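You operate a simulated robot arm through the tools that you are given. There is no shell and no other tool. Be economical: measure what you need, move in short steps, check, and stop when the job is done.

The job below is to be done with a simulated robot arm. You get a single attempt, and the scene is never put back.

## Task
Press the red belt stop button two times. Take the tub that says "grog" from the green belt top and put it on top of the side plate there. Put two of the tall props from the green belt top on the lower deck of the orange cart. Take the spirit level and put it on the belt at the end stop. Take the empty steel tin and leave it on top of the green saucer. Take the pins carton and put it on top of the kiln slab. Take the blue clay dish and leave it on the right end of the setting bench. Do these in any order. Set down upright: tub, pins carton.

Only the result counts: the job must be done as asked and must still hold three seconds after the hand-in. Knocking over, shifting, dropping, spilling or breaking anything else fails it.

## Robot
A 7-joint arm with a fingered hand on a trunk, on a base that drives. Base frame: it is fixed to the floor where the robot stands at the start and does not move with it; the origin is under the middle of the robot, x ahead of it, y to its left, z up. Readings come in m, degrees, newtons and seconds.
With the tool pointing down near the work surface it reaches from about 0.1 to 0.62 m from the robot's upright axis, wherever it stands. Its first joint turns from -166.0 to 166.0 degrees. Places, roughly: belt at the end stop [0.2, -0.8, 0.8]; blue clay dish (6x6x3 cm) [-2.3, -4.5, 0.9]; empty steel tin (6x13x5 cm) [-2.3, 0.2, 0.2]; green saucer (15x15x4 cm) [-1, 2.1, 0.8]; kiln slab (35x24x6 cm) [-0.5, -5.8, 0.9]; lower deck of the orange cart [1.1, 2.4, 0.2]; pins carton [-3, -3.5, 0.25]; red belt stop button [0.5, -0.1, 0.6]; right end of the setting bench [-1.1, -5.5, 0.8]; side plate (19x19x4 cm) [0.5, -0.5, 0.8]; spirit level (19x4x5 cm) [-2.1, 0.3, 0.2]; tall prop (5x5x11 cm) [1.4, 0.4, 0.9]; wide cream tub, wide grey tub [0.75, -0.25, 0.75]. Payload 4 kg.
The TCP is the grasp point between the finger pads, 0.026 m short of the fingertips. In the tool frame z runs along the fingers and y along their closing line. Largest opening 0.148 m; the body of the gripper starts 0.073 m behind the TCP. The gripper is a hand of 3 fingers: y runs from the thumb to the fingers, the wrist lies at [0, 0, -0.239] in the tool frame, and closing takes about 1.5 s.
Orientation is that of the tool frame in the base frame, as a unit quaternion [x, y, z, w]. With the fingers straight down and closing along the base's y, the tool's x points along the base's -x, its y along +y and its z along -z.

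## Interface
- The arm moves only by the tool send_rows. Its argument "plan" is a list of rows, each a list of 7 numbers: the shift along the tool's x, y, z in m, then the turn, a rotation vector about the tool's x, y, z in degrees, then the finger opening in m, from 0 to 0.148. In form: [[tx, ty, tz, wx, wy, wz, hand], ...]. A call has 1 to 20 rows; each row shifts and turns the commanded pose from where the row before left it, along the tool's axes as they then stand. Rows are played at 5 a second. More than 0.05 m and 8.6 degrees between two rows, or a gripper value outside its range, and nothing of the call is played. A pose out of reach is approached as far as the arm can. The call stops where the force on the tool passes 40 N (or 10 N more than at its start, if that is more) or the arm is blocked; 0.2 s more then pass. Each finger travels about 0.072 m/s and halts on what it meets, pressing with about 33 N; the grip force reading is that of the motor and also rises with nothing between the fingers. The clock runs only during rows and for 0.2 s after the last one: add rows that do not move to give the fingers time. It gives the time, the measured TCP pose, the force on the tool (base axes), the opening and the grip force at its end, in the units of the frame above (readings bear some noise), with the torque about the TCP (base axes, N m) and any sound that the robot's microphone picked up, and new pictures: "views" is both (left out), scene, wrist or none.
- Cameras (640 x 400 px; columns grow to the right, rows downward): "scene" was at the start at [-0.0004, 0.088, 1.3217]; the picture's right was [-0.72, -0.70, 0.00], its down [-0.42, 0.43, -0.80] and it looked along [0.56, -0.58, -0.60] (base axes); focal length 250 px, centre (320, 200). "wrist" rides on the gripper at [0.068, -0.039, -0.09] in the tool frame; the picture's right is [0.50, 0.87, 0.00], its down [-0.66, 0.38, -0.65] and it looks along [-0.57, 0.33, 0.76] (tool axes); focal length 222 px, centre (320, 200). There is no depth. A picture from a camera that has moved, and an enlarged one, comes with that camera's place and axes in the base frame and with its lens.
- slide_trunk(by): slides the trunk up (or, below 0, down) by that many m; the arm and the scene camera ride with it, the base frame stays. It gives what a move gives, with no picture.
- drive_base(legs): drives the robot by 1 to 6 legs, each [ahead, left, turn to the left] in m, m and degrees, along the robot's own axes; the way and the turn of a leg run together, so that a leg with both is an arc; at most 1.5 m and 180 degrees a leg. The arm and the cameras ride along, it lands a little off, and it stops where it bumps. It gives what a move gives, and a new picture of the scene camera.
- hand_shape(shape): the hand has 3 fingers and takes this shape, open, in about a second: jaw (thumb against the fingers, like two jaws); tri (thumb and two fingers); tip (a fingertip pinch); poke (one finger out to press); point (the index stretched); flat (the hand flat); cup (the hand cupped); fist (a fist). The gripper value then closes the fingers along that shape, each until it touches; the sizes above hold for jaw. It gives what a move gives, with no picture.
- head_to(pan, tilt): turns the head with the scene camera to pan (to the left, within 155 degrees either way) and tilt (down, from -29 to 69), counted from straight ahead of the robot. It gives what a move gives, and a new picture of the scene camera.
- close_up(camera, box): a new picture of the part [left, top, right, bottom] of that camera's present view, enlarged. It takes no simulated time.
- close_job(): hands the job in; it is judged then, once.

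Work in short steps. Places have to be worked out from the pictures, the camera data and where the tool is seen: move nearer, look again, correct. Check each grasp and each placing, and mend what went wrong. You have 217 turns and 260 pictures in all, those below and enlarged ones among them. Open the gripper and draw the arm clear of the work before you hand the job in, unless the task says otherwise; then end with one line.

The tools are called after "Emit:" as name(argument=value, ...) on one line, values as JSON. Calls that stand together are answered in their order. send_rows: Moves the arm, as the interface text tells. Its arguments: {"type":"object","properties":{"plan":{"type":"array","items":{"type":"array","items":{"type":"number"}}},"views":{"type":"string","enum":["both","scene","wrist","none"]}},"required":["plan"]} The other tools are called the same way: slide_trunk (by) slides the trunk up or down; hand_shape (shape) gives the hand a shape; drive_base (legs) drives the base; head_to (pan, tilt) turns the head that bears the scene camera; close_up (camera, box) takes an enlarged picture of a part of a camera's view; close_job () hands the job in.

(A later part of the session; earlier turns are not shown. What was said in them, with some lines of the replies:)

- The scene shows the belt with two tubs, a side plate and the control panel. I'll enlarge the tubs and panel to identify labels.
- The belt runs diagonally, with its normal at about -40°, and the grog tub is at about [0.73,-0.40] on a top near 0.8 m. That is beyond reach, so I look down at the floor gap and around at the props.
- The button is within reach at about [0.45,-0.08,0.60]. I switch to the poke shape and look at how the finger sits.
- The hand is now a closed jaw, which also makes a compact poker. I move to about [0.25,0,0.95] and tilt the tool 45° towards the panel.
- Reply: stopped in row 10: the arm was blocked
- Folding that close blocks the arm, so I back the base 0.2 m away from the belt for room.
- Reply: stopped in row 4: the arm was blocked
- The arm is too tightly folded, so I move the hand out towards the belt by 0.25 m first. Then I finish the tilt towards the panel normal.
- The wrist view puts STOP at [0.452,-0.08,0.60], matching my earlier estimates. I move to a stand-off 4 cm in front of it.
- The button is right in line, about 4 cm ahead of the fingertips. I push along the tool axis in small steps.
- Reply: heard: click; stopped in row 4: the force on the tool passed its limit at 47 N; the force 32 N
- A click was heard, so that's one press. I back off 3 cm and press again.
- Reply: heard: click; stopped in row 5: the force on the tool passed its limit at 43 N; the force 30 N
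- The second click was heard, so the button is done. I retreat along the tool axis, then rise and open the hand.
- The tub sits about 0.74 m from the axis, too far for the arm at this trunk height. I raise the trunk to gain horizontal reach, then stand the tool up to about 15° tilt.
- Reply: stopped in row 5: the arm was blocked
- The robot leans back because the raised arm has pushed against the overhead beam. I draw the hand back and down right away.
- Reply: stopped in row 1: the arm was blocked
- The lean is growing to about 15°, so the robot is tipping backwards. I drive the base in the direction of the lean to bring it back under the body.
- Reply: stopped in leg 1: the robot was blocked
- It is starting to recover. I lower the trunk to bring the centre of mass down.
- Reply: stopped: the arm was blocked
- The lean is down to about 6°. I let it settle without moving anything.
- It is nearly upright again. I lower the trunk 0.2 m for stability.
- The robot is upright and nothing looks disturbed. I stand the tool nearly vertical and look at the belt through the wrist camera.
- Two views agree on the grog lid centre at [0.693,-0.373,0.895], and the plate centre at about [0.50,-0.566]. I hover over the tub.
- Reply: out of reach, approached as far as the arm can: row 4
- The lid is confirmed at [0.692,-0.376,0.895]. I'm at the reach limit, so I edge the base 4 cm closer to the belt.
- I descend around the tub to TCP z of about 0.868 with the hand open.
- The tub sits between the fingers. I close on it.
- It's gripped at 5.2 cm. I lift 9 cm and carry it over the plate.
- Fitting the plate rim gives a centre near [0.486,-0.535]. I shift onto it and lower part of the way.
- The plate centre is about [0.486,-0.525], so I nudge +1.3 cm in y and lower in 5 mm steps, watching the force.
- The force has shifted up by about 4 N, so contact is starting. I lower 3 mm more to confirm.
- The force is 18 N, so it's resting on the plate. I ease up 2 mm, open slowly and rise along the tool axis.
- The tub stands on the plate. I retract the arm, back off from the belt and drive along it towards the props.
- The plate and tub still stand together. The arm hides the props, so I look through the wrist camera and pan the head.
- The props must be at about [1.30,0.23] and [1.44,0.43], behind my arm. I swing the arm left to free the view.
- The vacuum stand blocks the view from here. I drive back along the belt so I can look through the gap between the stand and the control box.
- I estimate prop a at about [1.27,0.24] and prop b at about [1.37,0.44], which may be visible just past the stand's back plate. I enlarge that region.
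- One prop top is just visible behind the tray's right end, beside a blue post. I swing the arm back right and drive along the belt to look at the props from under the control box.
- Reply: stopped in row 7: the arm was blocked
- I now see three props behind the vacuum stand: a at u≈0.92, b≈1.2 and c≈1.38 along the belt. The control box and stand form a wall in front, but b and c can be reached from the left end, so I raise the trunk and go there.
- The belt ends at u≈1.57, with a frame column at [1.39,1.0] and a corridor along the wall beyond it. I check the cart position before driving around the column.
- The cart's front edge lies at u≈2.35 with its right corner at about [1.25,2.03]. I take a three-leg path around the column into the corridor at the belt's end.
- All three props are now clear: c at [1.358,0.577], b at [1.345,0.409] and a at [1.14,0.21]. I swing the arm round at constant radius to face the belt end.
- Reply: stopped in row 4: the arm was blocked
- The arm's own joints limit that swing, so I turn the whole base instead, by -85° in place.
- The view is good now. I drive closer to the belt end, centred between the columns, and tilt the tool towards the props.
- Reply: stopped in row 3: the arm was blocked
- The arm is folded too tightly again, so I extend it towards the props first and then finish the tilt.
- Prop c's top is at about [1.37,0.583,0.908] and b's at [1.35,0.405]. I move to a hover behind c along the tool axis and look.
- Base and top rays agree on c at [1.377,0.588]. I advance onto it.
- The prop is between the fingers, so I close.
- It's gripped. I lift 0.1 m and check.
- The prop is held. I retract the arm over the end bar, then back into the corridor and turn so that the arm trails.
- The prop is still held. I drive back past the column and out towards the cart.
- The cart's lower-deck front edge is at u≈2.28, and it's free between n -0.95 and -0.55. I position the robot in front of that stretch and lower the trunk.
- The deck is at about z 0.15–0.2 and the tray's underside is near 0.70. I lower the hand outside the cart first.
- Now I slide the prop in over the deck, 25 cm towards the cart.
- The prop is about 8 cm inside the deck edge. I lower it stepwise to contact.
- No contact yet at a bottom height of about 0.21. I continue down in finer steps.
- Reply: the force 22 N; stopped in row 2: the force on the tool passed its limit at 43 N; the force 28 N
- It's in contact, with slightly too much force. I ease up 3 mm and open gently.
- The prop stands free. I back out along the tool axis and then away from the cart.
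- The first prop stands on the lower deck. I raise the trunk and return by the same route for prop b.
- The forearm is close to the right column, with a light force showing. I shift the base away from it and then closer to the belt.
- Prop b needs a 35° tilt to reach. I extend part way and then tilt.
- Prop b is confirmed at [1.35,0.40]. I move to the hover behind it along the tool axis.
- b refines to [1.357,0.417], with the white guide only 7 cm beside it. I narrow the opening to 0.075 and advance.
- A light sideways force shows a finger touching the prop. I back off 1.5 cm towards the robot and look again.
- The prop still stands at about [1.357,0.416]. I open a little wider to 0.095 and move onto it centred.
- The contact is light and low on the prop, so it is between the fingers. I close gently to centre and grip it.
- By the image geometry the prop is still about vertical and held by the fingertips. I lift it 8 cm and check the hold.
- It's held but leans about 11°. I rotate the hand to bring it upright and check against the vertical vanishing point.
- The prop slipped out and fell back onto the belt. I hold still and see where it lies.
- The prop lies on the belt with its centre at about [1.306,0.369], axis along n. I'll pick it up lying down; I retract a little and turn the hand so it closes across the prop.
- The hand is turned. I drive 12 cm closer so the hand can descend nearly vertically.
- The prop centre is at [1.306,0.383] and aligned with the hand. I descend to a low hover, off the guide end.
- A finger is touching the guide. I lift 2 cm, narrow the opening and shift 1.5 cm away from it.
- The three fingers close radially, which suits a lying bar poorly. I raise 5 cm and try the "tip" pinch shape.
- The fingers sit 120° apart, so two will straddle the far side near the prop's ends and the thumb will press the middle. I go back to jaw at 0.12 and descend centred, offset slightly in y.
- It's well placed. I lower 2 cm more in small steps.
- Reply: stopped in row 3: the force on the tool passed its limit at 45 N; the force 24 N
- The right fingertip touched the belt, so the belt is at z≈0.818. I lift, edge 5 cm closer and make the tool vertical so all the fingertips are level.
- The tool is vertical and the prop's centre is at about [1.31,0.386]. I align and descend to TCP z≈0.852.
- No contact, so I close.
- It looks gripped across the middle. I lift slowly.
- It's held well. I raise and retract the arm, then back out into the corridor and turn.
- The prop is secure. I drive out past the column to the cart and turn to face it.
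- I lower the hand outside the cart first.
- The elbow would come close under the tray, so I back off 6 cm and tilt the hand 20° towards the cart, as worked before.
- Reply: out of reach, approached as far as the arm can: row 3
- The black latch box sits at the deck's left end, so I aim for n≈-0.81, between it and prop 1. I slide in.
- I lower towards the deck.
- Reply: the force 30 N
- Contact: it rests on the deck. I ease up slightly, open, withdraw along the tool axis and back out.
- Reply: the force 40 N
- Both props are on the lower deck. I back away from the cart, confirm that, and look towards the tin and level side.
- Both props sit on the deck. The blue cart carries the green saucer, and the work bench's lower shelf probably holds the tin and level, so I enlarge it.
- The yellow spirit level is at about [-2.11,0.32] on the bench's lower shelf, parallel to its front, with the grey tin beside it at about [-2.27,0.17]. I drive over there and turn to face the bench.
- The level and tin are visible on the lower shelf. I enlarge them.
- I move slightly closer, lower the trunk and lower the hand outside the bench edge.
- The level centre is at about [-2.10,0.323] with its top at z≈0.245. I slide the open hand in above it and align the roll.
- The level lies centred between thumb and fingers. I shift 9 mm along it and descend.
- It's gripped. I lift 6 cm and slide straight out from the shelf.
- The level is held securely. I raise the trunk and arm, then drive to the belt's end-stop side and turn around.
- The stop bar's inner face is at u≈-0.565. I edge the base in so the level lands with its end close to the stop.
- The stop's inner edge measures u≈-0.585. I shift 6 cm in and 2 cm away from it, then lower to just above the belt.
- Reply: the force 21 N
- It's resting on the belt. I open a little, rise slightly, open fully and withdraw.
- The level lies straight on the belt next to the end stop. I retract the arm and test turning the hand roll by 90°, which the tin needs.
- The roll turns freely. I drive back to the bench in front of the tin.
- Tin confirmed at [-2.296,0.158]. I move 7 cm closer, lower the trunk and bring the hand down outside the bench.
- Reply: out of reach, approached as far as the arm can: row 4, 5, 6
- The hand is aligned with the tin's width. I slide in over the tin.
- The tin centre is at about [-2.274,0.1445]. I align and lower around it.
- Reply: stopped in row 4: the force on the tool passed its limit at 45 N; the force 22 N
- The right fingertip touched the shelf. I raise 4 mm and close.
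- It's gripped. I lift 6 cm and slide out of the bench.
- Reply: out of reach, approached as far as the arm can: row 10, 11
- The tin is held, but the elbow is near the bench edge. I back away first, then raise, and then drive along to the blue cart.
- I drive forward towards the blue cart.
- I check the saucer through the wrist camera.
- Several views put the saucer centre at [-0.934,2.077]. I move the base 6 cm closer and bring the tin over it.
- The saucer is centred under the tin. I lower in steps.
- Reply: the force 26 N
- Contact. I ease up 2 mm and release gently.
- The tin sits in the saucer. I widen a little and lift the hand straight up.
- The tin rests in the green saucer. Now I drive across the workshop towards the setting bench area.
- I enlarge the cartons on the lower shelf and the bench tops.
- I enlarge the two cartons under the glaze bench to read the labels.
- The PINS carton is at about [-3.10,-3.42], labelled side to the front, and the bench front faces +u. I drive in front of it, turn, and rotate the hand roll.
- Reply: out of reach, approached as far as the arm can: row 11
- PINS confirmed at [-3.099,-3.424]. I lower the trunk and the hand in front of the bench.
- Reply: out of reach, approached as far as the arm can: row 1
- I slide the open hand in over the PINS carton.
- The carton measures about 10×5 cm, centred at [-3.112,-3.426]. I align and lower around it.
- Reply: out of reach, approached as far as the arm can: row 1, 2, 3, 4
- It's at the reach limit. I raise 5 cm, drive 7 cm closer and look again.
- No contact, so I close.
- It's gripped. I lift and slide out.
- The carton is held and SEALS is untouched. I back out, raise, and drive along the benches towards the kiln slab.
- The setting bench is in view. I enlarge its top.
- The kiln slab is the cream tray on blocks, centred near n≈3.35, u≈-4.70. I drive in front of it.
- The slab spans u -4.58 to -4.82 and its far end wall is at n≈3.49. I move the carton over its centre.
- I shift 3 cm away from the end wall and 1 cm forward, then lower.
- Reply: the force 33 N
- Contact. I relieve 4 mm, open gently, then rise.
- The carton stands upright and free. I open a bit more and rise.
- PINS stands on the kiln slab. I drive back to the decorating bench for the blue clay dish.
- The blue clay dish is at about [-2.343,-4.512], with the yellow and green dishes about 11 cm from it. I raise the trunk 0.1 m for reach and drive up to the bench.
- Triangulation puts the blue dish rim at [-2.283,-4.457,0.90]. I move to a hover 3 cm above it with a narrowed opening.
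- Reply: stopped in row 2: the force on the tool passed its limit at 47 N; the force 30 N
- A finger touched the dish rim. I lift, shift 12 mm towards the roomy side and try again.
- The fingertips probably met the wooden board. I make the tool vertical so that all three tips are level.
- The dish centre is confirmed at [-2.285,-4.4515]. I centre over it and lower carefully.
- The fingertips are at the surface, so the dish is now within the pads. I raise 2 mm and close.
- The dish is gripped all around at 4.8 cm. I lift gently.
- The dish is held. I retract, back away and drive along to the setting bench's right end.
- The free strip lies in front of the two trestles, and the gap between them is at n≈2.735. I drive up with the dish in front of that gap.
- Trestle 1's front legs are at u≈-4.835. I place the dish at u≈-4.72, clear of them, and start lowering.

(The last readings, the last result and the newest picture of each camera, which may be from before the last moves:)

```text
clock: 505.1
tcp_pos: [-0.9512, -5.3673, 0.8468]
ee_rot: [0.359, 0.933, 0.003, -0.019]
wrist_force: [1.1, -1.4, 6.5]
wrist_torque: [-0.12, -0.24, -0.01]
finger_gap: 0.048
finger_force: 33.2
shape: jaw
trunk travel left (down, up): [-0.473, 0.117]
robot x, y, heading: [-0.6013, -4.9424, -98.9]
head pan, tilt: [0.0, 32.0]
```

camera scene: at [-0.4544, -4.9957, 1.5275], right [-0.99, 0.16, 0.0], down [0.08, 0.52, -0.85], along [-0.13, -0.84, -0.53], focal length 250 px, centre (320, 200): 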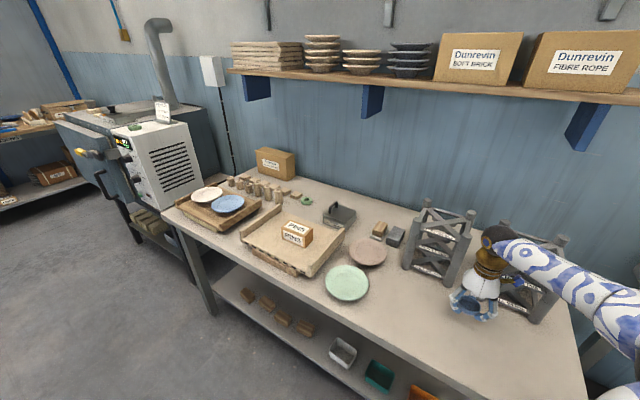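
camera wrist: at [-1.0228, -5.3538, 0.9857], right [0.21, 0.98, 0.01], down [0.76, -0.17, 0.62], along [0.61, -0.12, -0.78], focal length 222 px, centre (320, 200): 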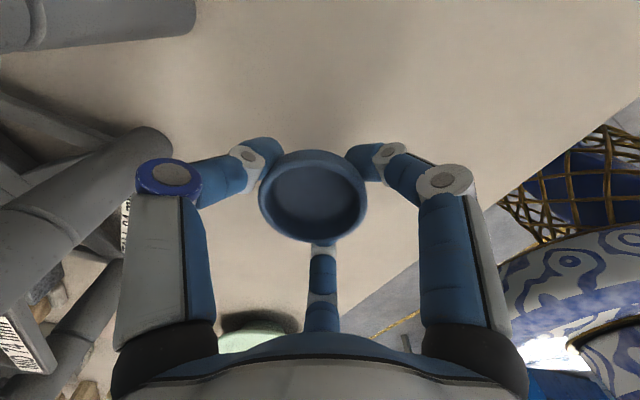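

The fingertips are at the bench top. I open slowly so the dish settles.

Emit:
send_rows(plan=[[0, 0, 0, 0, 0, 0, 0.045], [0, 0, 0, 0, 0, 0, 0.05], [0, 0, 0, 0, 0, 0, 0.055], [0, 0, 0, 0, 0, 0, 0.062], [0, 0, -0.002, 0, 0, 0, 0.072], [0, 0, 0, 0, 0, 0, 0.08], [0, 0, 0, 0, 0, 0, 0.08]], views="wrist")

Emit:
send_rows(plan=[[0, 0, -0.02, 0, 0, 0, 0.08], [0, 0, -0.04, 0, 0, 0, 0.08], [0, 0, -0.04, 0, 0, 0, 0.08], [0, 0, -0.04, 0, 0, 0, 0.08], [0, 0.048, 0, 0, 0, 0, 0.08], [0, 0.048, 0, 0, 0, 0, 0.08], [0, 0.048, 0, 0, 0, 0, 0.08]])

```text
clock: 506.7
tcp_pos: [-0.9515, -5.3668, 0.8483]
ee_rot: [0.36, 0.933, 0.003, -0.019]
wrist_force: [-0.9, 0.3, 2.2]
wrist_torque: [-0.05, -0.11, 0.01]
finger_gap: 0.0784
finger_force: 0.1
shape: jaw
trunk travel left (down, up): [-0.473, 0.117]
robot x, y, heading: [-0.5953, -4.9435, -99.3]
head pan, tilt: [0.0, 32.0]
camera wrist: at [-1.0252, -5.3531, 0.9411], right [0.21, 0.98, 0.01], down [0.76, -0.17, 0.63], along [0.61, -0.12, -0.78], focal length 222 px, centre (320, 200)
```

wrist: 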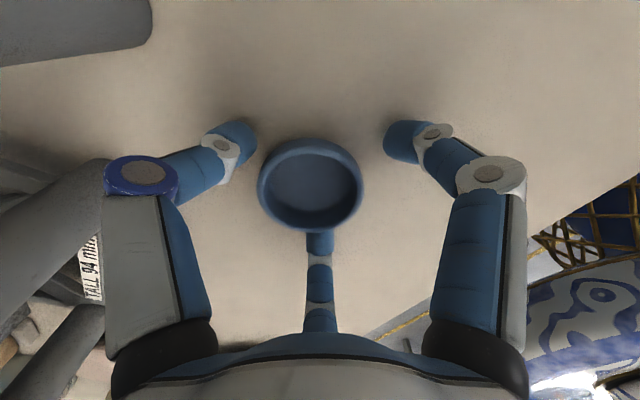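

```text
clock: 508.3
tcp_pos: [-0.8509, -5.2643, 0.9876]
ee_rot: [0.36, 0.933, 0.003, -0.02]
wrist_force: [-0.4, -0.1, 0.4]
wrist_torque: [0.01, 0.0, 0.01]
finger_gap: 0.0796
finger_force: 0.0
shape: jaw
trunk travel left (down, up): [-0.473, 0.117]
robot x, y, heading: [-0.5963, -4.9423, -99.2]
head pan, tilt: [0.0, 32.0]
camera scene: at [-0.4539, -4.9955, 1.5274], right [-0.99, 0.16, 0.0], down [0.08, 0.52, -0.85], along [-0.13, -0.84, -0.53], focal length 250 px, centre (320, 200)
camera wrist: at [-0.9239, -5.2496, 1.0804], right [0.21, 0.98, 0.01], down [0.76, -0.17, 0.62], along [0.61, -0.12, -0.78], focal length 222 px, centre (320, 200)
```

scene: 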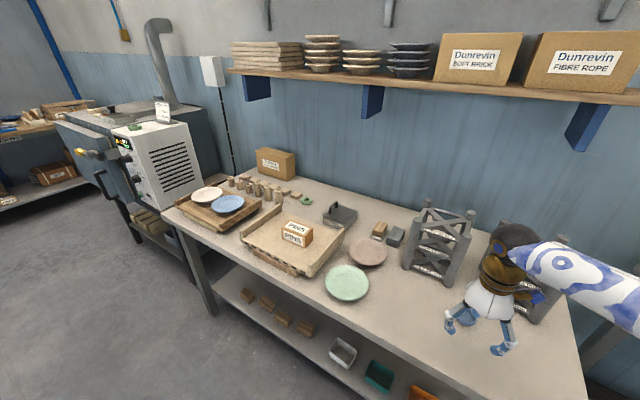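
wrist: 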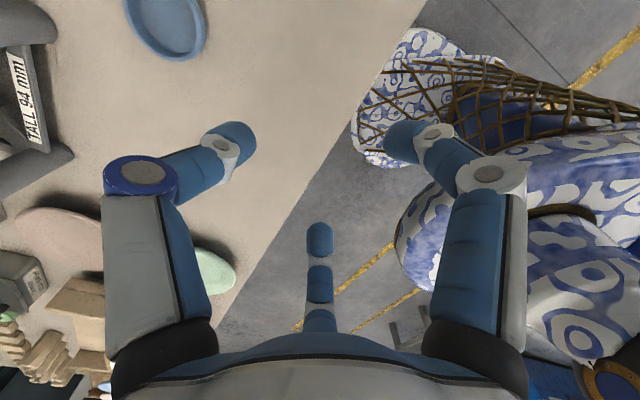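

The blue dish sits on the bench's right end and PINS on the slab. I back the robot away with the hand open for a final check.

Emit:
drive_base(legs=[[-0.4, 0.2, 0]])

Emit:
send_rows(plan=[[0, 0, 0, 0, 0, 0, 0.12], [0, 0, 0, 0, 0, 0, 0.148], [0, 0, 0, 0, 0, 0, 0.148]], views="none")

Emit:
close_up(camera="scene", box=[180, 120, 520, 330])

```text
clock: 511.0
tcp_pos: [-0.5934, -4.8965, 0.9878]
ee_rot: [0.364, 0.931, 0.003, -0.02]
wrist_force: [0.4, -0.4, 0.3]
wrist_torque: [0.03, 0.01, 0.03]
finger_gap: 0.0795
finger_force: 0.1
shape: jaw
trunk travel left (down, up): [-0.473, 0.117]
robot x, y, heading: [-0.3391, -4.5783, -99.6]
head pan, tilt: [0.0, 32.0]
camera scene: at [-0.1942, -4.6314, 1.5274], right [-0.99, 0.17, 0.0], down [0.09, 0.52, -0.85], along [-0.14, -0.84, -0.53], focal length 250 px, centre (320, 200)
```

scene: 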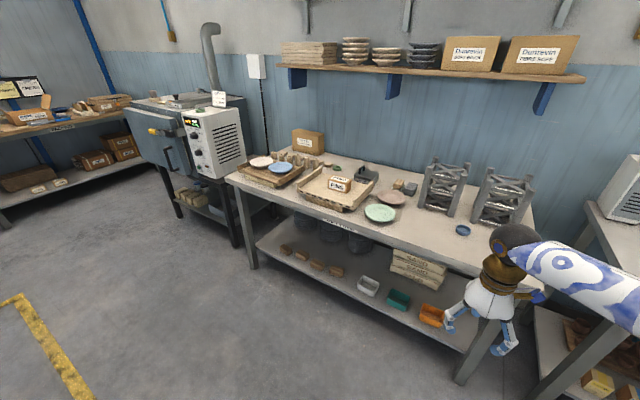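

```text
clock: 511.8
tcp_pos: [-0.5948, -4.8955, 0.9884]
ee_rot: [0.364, 0.931, 0.003, -0.019]
wrist_force: [-0.1, 0.8, -0.3]
wrist_torque: [-0.02, 0.01, 0.03]
finger_gap: 0.1479
finger_force: 0.1
shape: jaw
trunk travel left (down, up): [-0.473, 0.117]
robot x, y, heading: [-0.3379, -4.5787, -99.3]
head pan, tilt: [0.0, 32.0]
```

```text
1.88 times, centred on (350, 225) of scene
camera zoom: at [-0.1943, -4.6315, 1.5274], right [-0.99, 0.17, 0.0], down [0.09, 0.52, -0.85], along [-0.14, -0.84, -0.53], focal length 472 px, centre (264, 153)
```

zoom: 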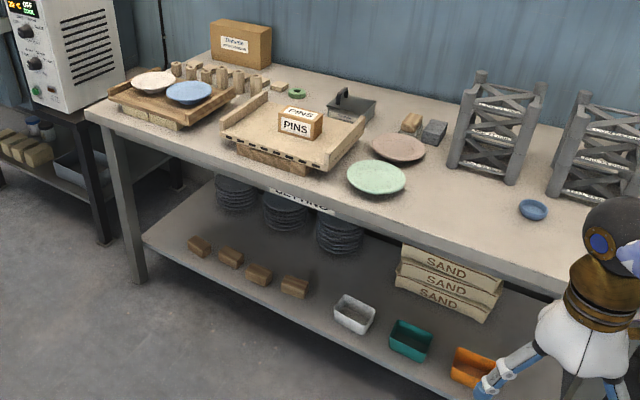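

All the placements look right, and the arm is clear with the hand open. I hand in the job.

Emit:
close_job()

```text
The job is handed in.
```

I pressed the stop button twice (two clicks heard), and every item is in its place. While fetching the second prop I dropped it a few centimetres onto the belt. It is now lying down on the cart's lower deck, with no damage visible in the pictures.
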